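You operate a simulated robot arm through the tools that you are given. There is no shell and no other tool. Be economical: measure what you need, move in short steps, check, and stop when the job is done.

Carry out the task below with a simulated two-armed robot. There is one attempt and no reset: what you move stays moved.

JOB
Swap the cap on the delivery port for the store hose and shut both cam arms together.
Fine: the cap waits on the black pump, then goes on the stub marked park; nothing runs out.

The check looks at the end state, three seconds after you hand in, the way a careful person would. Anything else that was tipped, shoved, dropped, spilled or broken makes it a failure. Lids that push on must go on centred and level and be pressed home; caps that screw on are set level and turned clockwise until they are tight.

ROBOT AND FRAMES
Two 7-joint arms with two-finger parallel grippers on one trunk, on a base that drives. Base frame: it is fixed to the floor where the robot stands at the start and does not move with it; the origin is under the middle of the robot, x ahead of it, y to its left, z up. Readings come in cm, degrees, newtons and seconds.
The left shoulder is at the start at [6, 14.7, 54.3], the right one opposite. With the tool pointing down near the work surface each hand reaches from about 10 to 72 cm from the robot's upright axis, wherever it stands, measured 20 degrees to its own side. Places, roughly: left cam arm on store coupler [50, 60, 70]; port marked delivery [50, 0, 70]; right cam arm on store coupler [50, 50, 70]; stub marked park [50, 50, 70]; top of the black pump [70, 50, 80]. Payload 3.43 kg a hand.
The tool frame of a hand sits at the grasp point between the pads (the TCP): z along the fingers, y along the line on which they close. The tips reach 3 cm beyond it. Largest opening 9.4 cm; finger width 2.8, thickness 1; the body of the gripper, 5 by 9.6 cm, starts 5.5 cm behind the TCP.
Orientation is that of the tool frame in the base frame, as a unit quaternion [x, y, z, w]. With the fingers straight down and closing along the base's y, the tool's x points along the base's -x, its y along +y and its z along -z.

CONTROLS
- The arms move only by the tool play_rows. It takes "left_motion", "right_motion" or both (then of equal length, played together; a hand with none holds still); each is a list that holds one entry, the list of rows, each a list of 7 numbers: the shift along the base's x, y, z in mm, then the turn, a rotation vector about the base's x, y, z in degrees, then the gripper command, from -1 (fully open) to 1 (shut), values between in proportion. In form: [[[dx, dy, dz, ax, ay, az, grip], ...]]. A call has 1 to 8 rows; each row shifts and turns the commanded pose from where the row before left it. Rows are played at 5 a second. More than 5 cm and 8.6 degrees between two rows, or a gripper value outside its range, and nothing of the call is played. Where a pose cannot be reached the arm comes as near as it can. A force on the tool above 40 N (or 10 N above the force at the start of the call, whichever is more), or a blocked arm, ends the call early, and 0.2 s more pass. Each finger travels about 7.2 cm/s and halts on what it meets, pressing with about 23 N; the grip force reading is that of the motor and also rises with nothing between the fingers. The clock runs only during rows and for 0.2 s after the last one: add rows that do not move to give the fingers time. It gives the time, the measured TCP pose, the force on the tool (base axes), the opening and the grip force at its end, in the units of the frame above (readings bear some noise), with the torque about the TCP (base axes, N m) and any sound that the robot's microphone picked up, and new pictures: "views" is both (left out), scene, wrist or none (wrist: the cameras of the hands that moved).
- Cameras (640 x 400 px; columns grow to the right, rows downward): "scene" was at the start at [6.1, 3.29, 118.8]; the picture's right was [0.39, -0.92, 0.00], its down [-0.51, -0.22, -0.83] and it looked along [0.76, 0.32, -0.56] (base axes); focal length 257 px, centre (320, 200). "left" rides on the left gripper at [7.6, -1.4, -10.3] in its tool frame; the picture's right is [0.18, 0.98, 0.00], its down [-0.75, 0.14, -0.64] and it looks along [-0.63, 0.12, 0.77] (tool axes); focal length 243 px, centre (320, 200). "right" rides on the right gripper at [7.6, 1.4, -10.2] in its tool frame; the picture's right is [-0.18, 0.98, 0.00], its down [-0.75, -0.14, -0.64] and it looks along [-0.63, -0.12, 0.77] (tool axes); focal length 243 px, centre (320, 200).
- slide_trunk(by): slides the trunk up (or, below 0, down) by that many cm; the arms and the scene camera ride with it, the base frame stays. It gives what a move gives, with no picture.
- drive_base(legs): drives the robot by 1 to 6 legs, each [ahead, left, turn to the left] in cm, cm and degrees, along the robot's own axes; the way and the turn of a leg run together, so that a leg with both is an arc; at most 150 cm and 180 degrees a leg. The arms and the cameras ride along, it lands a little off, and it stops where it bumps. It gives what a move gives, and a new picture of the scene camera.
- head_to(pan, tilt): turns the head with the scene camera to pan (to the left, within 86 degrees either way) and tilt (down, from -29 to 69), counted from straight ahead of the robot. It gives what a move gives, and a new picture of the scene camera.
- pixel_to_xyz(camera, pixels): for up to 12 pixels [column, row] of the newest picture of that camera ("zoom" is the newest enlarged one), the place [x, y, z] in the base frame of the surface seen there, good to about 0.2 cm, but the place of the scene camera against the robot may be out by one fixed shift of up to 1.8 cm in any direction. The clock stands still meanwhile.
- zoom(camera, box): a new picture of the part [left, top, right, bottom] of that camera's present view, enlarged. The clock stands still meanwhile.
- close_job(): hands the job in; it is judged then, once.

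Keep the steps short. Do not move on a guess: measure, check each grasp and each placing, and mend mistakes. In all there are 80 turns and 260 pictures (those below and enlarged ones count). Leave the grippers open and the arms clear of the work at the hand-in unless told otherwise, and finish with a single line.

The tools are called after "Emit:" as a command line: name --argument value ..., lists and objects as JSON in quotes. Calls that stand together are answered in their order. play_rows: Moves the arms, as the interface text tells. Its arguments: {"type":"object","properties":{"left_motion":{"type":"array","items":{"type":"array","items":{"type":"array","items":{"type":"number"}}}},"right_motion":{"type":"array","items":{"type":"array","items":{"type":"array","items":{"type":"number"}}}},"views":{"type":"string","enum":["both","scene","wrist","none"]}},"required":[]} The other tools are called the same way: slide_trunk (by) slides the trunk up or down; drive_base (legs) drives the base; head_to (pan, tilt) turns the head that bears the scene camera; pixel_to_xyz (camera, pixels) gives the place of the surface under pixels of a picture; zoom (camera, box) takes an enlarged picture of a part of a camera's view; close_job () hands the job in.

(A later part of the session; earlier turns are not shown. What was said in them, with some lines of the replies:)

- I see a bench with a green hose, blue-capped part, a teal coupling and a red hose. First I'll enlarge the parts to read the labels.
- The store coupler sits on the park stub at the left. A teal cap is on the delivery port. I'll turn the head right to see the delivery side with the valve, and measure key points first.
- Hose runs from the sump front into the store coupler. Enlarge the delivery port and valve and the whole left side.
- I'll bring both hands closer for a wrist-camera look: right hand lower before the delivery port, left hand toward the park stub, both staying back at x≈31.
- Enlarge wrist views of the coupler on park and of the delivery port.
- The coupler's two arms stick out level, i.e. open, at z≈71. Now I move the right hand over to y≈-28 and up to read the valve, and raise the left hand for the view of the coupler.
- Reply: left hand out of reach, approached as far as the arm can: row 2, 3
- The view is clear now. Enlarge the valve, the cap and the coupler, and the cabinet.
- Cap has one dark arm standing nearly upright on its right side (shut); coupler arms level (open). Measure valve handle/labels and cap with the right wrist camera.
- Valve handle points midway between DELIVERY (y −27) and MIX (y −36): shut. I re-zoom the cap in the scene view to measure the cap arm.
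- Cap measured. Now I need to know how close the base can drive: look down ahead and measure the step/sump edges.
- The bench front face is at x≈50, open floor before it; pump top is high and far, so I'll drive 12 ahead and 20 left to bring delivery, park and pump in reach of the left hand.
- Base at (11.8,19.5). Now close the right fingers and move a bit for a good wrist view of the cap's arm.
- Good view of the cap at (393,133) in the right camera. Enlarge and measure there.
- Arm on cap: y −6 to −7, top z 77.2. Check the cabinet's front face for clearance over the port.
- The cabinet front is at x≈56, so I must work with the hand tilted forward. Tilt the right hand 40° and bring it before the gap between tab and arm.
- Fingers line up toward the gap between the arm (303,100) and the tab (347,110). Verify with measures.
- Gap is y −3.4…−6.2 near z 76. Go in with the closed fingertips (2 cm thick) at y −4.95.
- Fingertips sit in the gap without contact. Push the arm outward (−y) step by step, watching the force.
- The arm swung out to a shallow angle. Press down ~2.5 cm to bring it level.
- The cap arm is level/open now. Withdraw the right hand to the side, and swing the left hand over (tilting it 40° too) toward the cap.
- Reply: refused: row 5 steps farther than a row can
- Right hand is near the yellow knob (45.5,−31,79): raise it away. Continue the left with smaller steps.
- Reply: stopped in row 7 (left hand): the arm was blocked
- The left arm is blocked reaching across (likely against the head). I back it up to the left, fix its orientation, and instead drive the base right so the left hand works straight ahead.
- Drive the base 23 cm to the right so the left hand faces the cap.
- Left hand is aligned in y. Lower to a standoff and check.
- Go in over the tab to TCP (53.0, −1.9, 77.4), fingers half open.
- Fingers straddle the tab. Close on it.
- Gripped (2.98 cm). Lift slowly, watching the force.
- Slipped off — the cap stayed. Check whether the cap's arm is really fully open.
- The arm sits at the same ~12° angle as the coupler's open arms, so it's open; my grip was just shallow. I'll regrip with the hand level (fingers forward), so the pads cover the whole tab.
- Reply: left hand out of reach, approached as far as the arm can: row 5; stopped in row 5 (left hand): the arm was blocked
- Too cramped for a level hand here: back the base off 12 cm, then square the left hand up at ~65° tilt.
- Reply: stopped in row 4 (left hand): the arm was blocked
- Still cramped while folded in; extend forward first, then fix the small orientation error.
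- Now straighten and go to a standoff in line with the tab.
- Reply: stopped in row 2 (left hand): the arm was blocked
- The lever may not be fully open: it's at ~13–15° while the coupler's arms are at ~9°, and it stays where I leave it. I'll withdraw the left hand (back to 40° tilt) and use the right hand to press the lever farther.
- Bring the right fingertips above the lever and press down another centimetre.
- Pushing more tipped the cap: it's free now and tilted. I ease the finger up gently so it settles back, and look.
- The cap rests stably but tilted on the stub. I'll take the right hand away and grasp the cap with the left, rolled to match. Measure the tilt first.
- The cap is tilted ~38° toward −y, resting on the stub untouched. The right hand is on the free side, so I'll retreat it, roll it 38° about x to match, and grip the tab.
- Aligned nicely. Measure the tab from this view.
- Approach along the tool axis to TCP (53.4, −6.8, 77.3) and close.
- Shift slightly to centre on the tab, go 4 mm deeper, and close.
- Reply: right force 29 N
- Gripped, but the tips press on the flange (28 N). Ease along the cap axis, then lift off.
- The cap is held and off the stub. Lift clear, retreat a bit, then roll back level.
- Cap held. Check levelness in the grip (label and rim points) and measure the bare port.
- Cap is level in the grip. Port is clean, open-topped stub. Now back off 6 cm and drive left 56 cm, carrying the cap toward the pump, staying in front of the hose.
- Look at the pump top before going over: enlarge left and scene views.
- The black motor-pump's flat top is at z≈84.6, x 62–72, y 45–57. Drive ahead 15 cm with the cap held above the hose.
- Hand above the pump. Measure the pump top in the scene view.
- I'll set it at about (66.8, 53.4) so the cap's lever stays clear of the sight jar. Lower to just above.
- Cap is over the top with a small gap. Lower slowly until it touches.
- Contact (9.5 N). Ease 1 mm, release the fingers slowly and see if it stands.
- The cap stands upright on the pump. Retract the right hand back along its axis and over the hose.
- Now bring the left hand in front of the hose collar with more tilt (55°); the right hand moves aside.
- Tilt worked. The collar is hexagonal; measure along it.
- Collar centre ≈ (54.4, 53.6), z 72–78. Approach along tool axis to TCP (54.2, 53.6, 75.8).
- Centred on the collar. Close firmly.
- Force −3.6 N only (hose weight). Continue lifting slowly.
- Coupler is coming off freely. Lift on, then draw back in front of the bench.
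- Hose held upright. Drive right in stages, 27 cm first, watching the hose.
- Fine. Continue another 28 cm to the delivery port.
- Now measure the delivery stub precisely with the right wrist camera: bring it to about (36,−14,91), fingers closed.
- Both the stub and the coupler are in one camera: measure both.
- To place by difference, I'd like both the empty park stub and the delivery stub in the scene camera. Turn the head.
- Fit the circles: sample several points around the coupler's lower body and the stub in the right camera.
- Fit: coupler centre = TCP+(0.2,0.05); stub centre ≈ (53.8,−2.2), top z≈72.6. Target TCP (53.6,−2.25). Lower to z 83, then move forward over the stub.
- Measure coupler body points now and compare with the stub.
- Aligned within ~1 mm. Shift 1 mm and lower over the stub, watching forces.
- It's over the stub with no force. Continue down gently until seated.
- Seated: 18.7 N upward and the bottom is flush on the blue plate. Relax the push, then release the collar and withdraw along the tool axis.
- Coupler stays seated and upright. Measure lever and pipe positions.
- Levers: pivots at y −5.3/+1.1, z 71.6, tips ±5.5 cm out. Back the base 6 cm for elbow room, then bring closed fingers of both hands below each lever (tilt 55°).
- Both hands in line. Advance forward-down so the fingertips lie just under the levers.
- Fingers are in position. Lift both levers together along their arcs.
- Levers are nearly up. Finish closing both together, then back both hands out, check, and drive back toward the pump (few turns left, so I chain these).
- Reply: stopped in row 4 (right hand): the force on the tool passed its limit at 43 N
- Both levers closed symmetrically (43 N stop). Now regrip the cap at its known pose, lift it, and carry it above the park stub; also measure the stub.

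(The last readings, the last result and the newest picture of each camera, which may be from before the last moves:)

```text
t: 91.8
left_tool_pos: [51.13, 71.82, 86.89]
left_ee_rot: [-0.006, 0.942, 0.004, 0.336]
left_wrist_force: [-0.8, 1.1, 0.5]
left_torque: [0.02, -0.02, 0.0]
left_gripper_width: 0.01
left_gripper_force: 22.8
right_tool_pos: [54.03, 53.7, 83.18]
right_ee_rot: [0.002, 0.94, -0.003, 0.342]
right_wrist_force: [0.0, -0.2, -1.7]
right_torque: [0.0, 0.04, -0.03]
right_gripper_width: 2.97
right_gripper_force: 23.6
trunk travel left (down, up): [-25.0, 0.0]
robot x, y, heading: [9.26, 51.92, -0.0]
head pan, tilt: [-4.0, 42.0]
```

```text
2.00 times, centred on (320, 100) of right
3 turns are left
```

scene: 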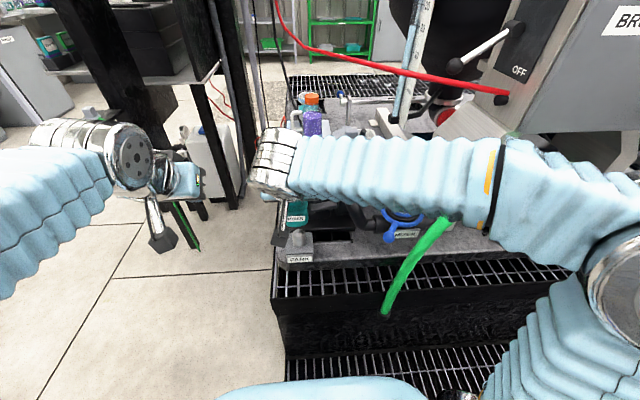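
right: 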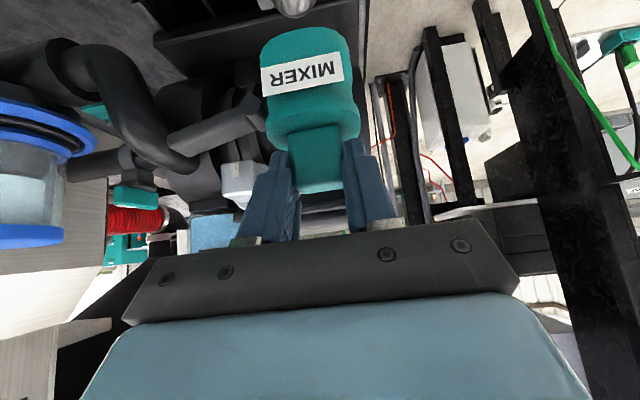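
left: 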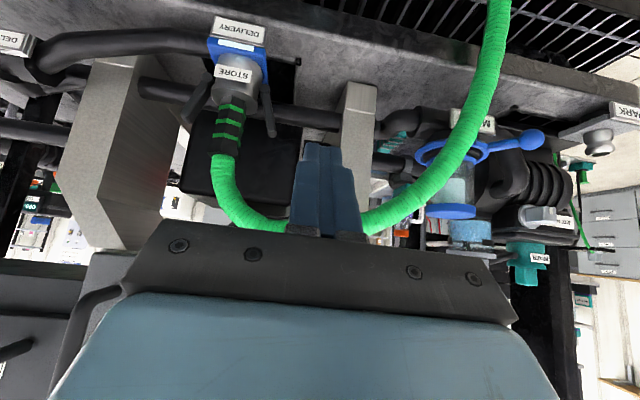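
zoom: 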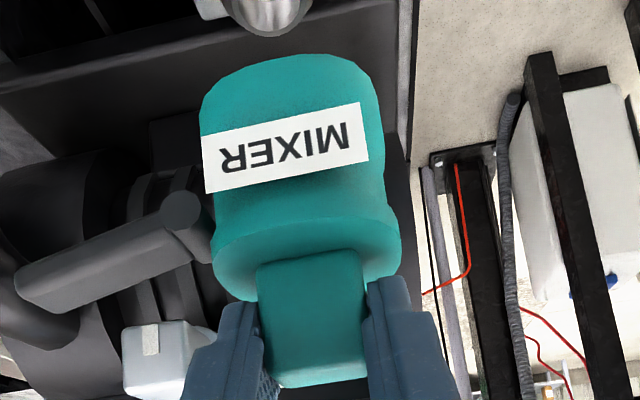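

Cap is held level over the park stub, aligned within ~1–2 mm. Lower it on gently and press home, then look before releasing.

Emit:
play_rows --right_motion '[[[-1, 0, -16, 0, 0, 0, 1], [0, 0, -16, 0, 0, 0, 1], [0, 0, -8, 0, 0, 0, 1], [0, 0, -8, 0, 0, 0, 1], [0, 0, -8, 0, 0, 0, 1], [0, 0, -6, 0, 0, 0, 1], [0, 0, -6, 0, 0, 0, 1], [0, 0, -4, 0, 0, 0, 1]]]' --views "wrist"

Emit:
play_rows --right_motion '[[[0, 0, -4, 0, 0, 0, 1], [0, 0, -4, 0, 0, 0, 1], [0, 0, -3, 0, 0, 0, 1], [0, 0, -2, 0, 0, 0, 1]]]' --views "both"

Emit:
zoom --camera "scene" --box '[250, 180, 350, 270]'

Emit:
zoom --camera "right" --box '[200, 0, 440, 200]'

Emit:
zoom --camera "left" --box '[0, 0, 240, 150]'

```text
t: 93.6
left_tool_pos: [51.01, 71.93, 86.93]
left_ee_rot: [-0.006, 0.942, 0.004, 0.337]
left_wrist_force: [0.4, -0.2, 0.2]
left_torque: [0.01, 0.01, 0.01]
left_gripper_width: 0.0
left_gripper_force: 23.5
right_tool_pos: [53.93, 53.9, 76.01]
right_ee_rot: [0.002, 0.939, -0.003, 0.343]
right_wrist_force: [0.1, 0.3, -1.3]
right_torque: [0.02, 0.01, 0.0]
right_gripper_width: 2.96
right_gripper_force: 22.7
trunk travel left (down, up): [-25.0, 0.0]
robot x, y, heading: [9.36, 51.6, 0.0]
head pan, tilt: [-4.0, 42.0]
```

right: 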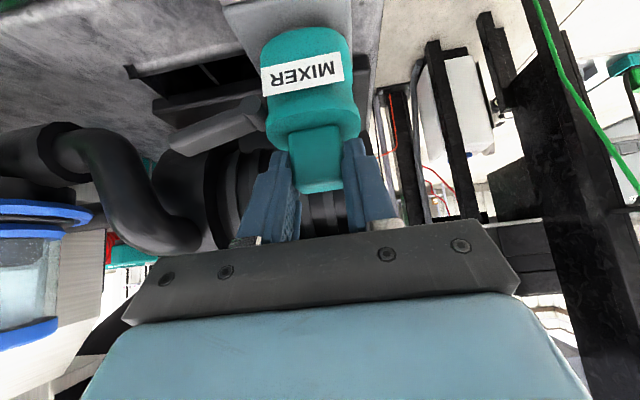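

```text
t: 94.6
left_tool_pos: [50.99, 71.84, 86.94]
left_ee_rot: [-0.006, 0.941, 0.004, 0.338]
left_wrist_force: [-0.4, 0.3, -0.1]
left_torque: [0.03, -0.03, -0.02]
left_gripper_width: 0.0
left_gripper_force: 23.6
right_tool_pos: [53.91, 53.8, 74.93]
right_ee_rot: [0.002, 0.938, -0.003, 0.346]
right_wrist_force: [-1.6, -4.6, 19.5]
right_torque: [0.06, -0.15, 0.0]
right_gripper_width: 2.97
right_gripper_force: 22.7
trunk travel left (down, up): [-25.0, 0.0]
robot x, y, heading: [9.16, 51.27, 0.0]
head pan, tilt: [-4.0, 42.0]
```

scene: 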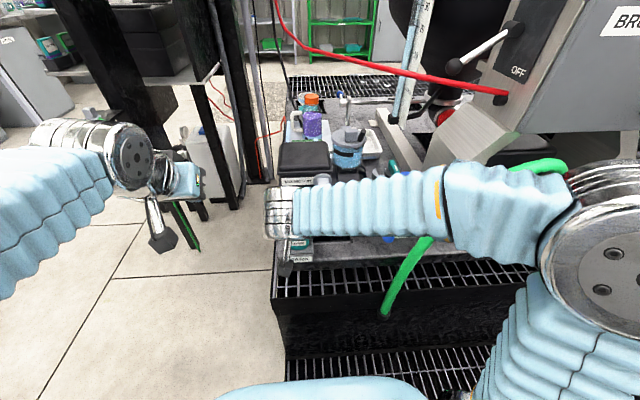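
right: 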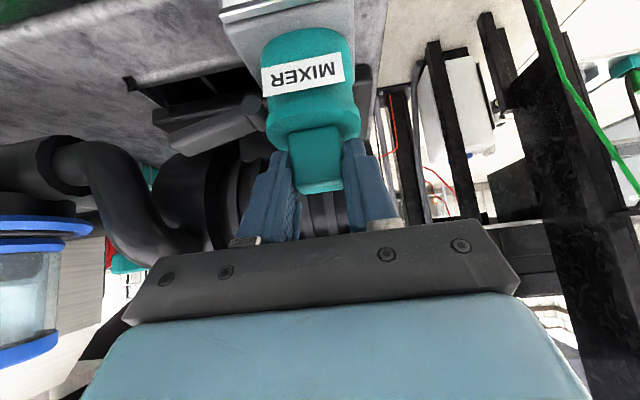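

```text
4.44 times, centred on (300, 225) of scene
```

zoom: 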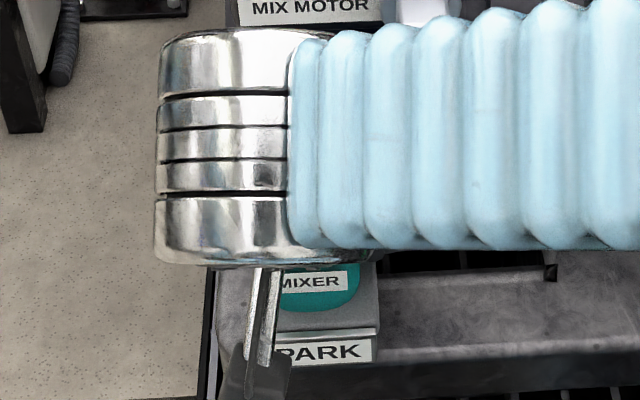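

```text
2.00 times, centred on (320, 100) of right
```

zoom: 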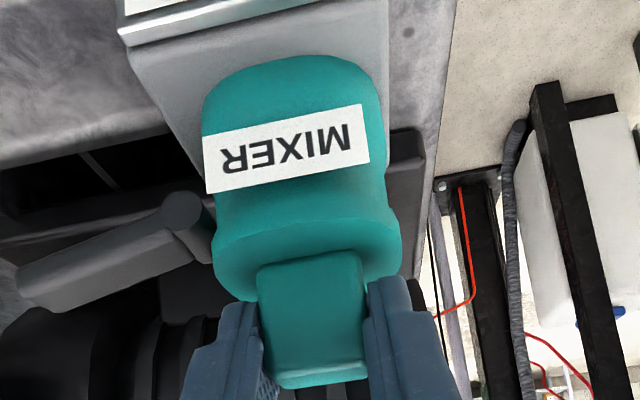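

```text
2.67 times, centred on (120, 75) of left
2 turns are left
```

zoom: 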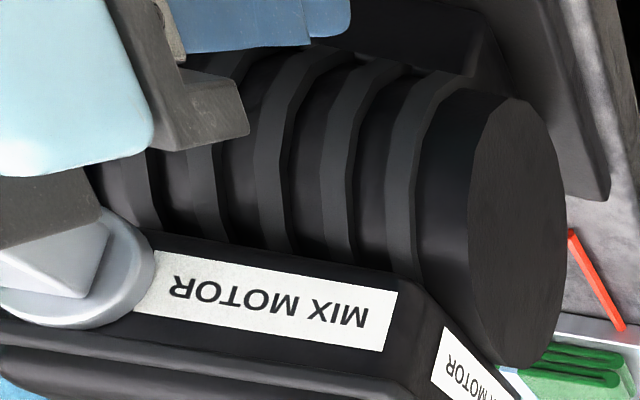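

Seated exactly at the predicted height (74.93 cm, 19.5 N), upright. Release, withdraw along the tool axis, open both grippers and clear the arms.

Emit:
play_rows --right_motion '[[[0, 0, 2, 0, 0, 0, 1], [0, 0, 0, 0, 0, 0, 0.3], [0, 0, 0, 0, 0, 0, -0.2], [0, 0, 0, 0, 0, 0, -0.2], [-20, 0, 24, 0, 0, 0, -0.2], [-25, 0, 30, 0, 0, 0, -0.2], [-25, 0, 30, 0, 0, 0, -0.2], [-30, 0, 25, 0, 0, 0, -1]]]' --left_motion '[[[0, 0, 0, 0, 0, 0, 1], [0, 0, 0, 0, 0, 0, 0.3], [0, 0, 0, 0, 0, 0, -0.2], [0, 0, 0, 0, 0, 0, -1], [-10, 0, 0, 0, 0, 0, -1], [-20, 0, 0, 0, 0, 0, -1], [-20, 0, 0, 0, 0, 0, -1], [-20, 0, 0, 0, 0, 0, -1]]]' --views "both"

Emit:
zoom --camera "right" --box '[220, 0, 440, 150]'

Emit:
drive_base --legs '[[-15, 0, 0]]'

Emit:
zoom --camera "scene" --box '[220, 100, 420, 260]'

Emit:
head_to --pan -38 --tilt 35

```text
t: 96.4
left_tool_pos: [44.03, 71.85, 86.89]
left_ee_rot: [-0.006, 0.941, 0.004, 0.337]
left_wrist_force: [0.9, 0.6, -0.2]
left_torque: [0.02, -0.03, 0.0]
left_gripper_width: 9.38
left_gripper_force: 0.1
right_tool_pos: [43.92, 53.75, 86.02]
right_ee_rot: [0.001, 0.939, -0.003, 0.343]
right_wrist_force: [0.6, 0.4, -0.4]
right_torque: [-0.02, -0.01, 0.0]
right_gripper_width: 9.4
right_gripper_force: 0.1
trunk travel left (down, up): [-25.0, 0.0]
robot x, y, heading: [9.46, 51.68, -0.3]
head pan, tilt: [-4.0, 42.0]
```

scene: 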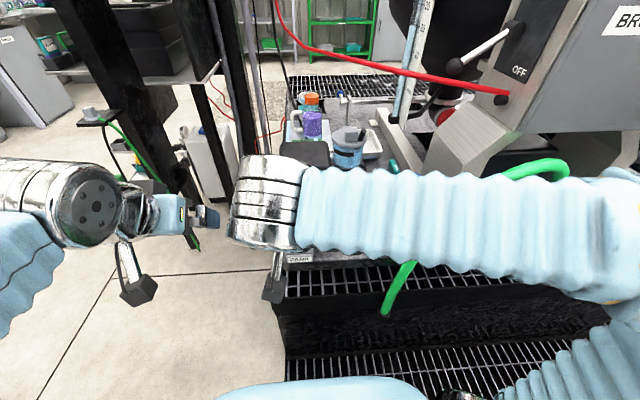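
right: 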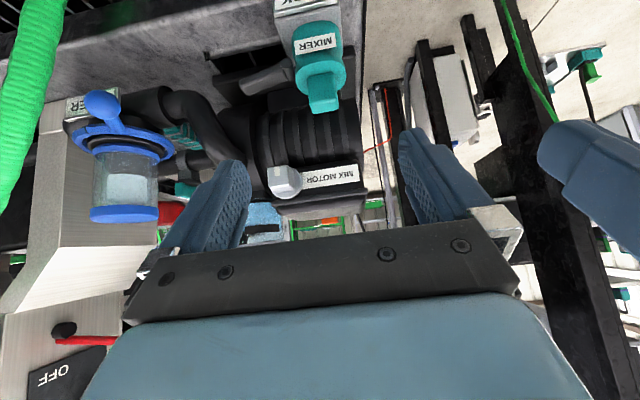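
left: 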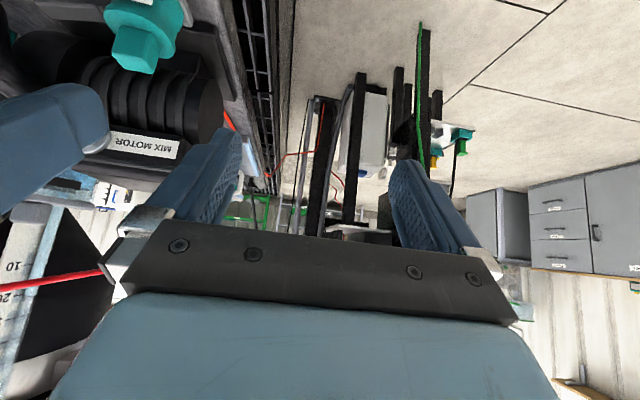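

```text
2.67 times, centred on (330, 75) of right
```

zoom: 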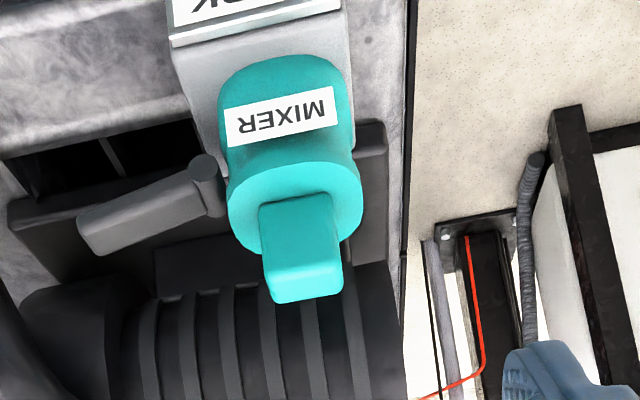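

```text
t: 97.8
left_tool_pos: [29.15, 71.78, 86.85]
left_ee_rot: [-0.005, 0.941, 0.004, 0.337]
left_wrist_force: [0.4, -0.4, -0.8]
left_torque: [-0.02, -0.02, 0.0]
left_gripper_width: 9.41
left_gripper_force: 0.0
right_tool_pos: [28.9, 53.61, 85.82]
right_ee_rot: [0.002, 0.939, -0.003, 0.343]
right_wrist_force: [-0.4, 0.0, 1.0]
right_torque: [-0.03, -0.01, -0.03]
right_gripper_width: 9.41
right_gripper_force: 0.1
trunk travel left (down, up): [-25.0, 0.0]
robot x, y, heading: [-5.29, 51.79, 0.4]
head pan, tilt: [-4.0, 42.0]
```

scene: 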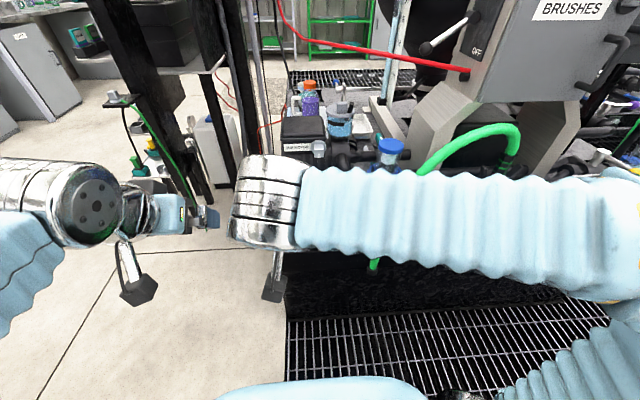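

```text
2.50 times, centred on (320, 180) of scene
```

zoom: 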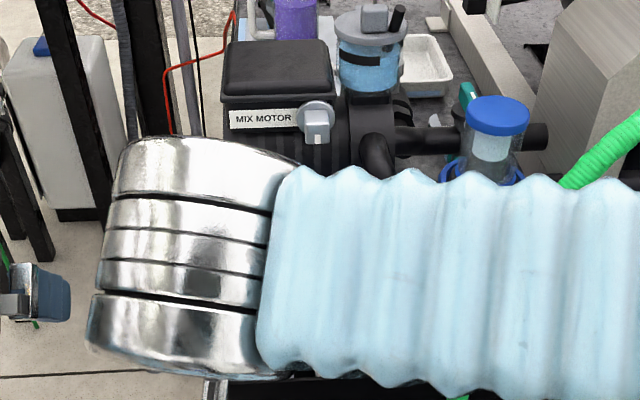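

```text
t: 98.8
left_tool_pos: [29.13, 71.69, 86.92]
left_ee_rot: [-0.005, 0.941, 0.004, 0.338]
left_wrist_force: [-0.2, 0.1, -0.4]
left_torque: [-0.02, -0.02, 0.01]
left_gripper_width: 9.39
left_gripper_force: 0.0
right_tool_pos: [29.13, 53.64, 85.94]
right_ee_rot: [0.002, 0.939, -0.004, 0.343]
right_wrist_force: [0.5, -0.6, -0.3]
right_torque: [0.01, -0.02, 0.02]
right_gripper_width: 9.41
right_gripper_force: 0.0
trunk travel left (down, up): [-25.0, 0.0]
robot x, y, heading: [-5.56, 51.98, 0.1]
head pan, tilt: [-38.0, 35.0]
1 turns are left
```

scene: 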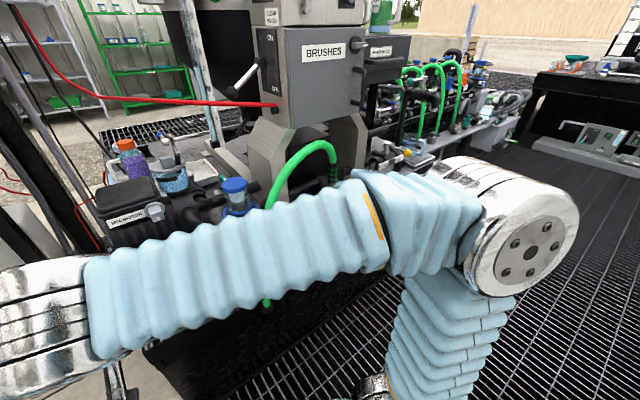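

The cap sits level on the park stub, the store hose is latched on the delivery port, and the grippers are open and clear. I'm handing in.

Emit:
close_job

```text
The job is handed in.
```

The store hose is on the delivery port with both cam arms shut together, and the cap, after waiting on the black pump, is level and pressed home on the park stub with its own lever left open; I saw nothing run out, though the cap tipped about 38° on the port when its lever came free before I lifted it off.
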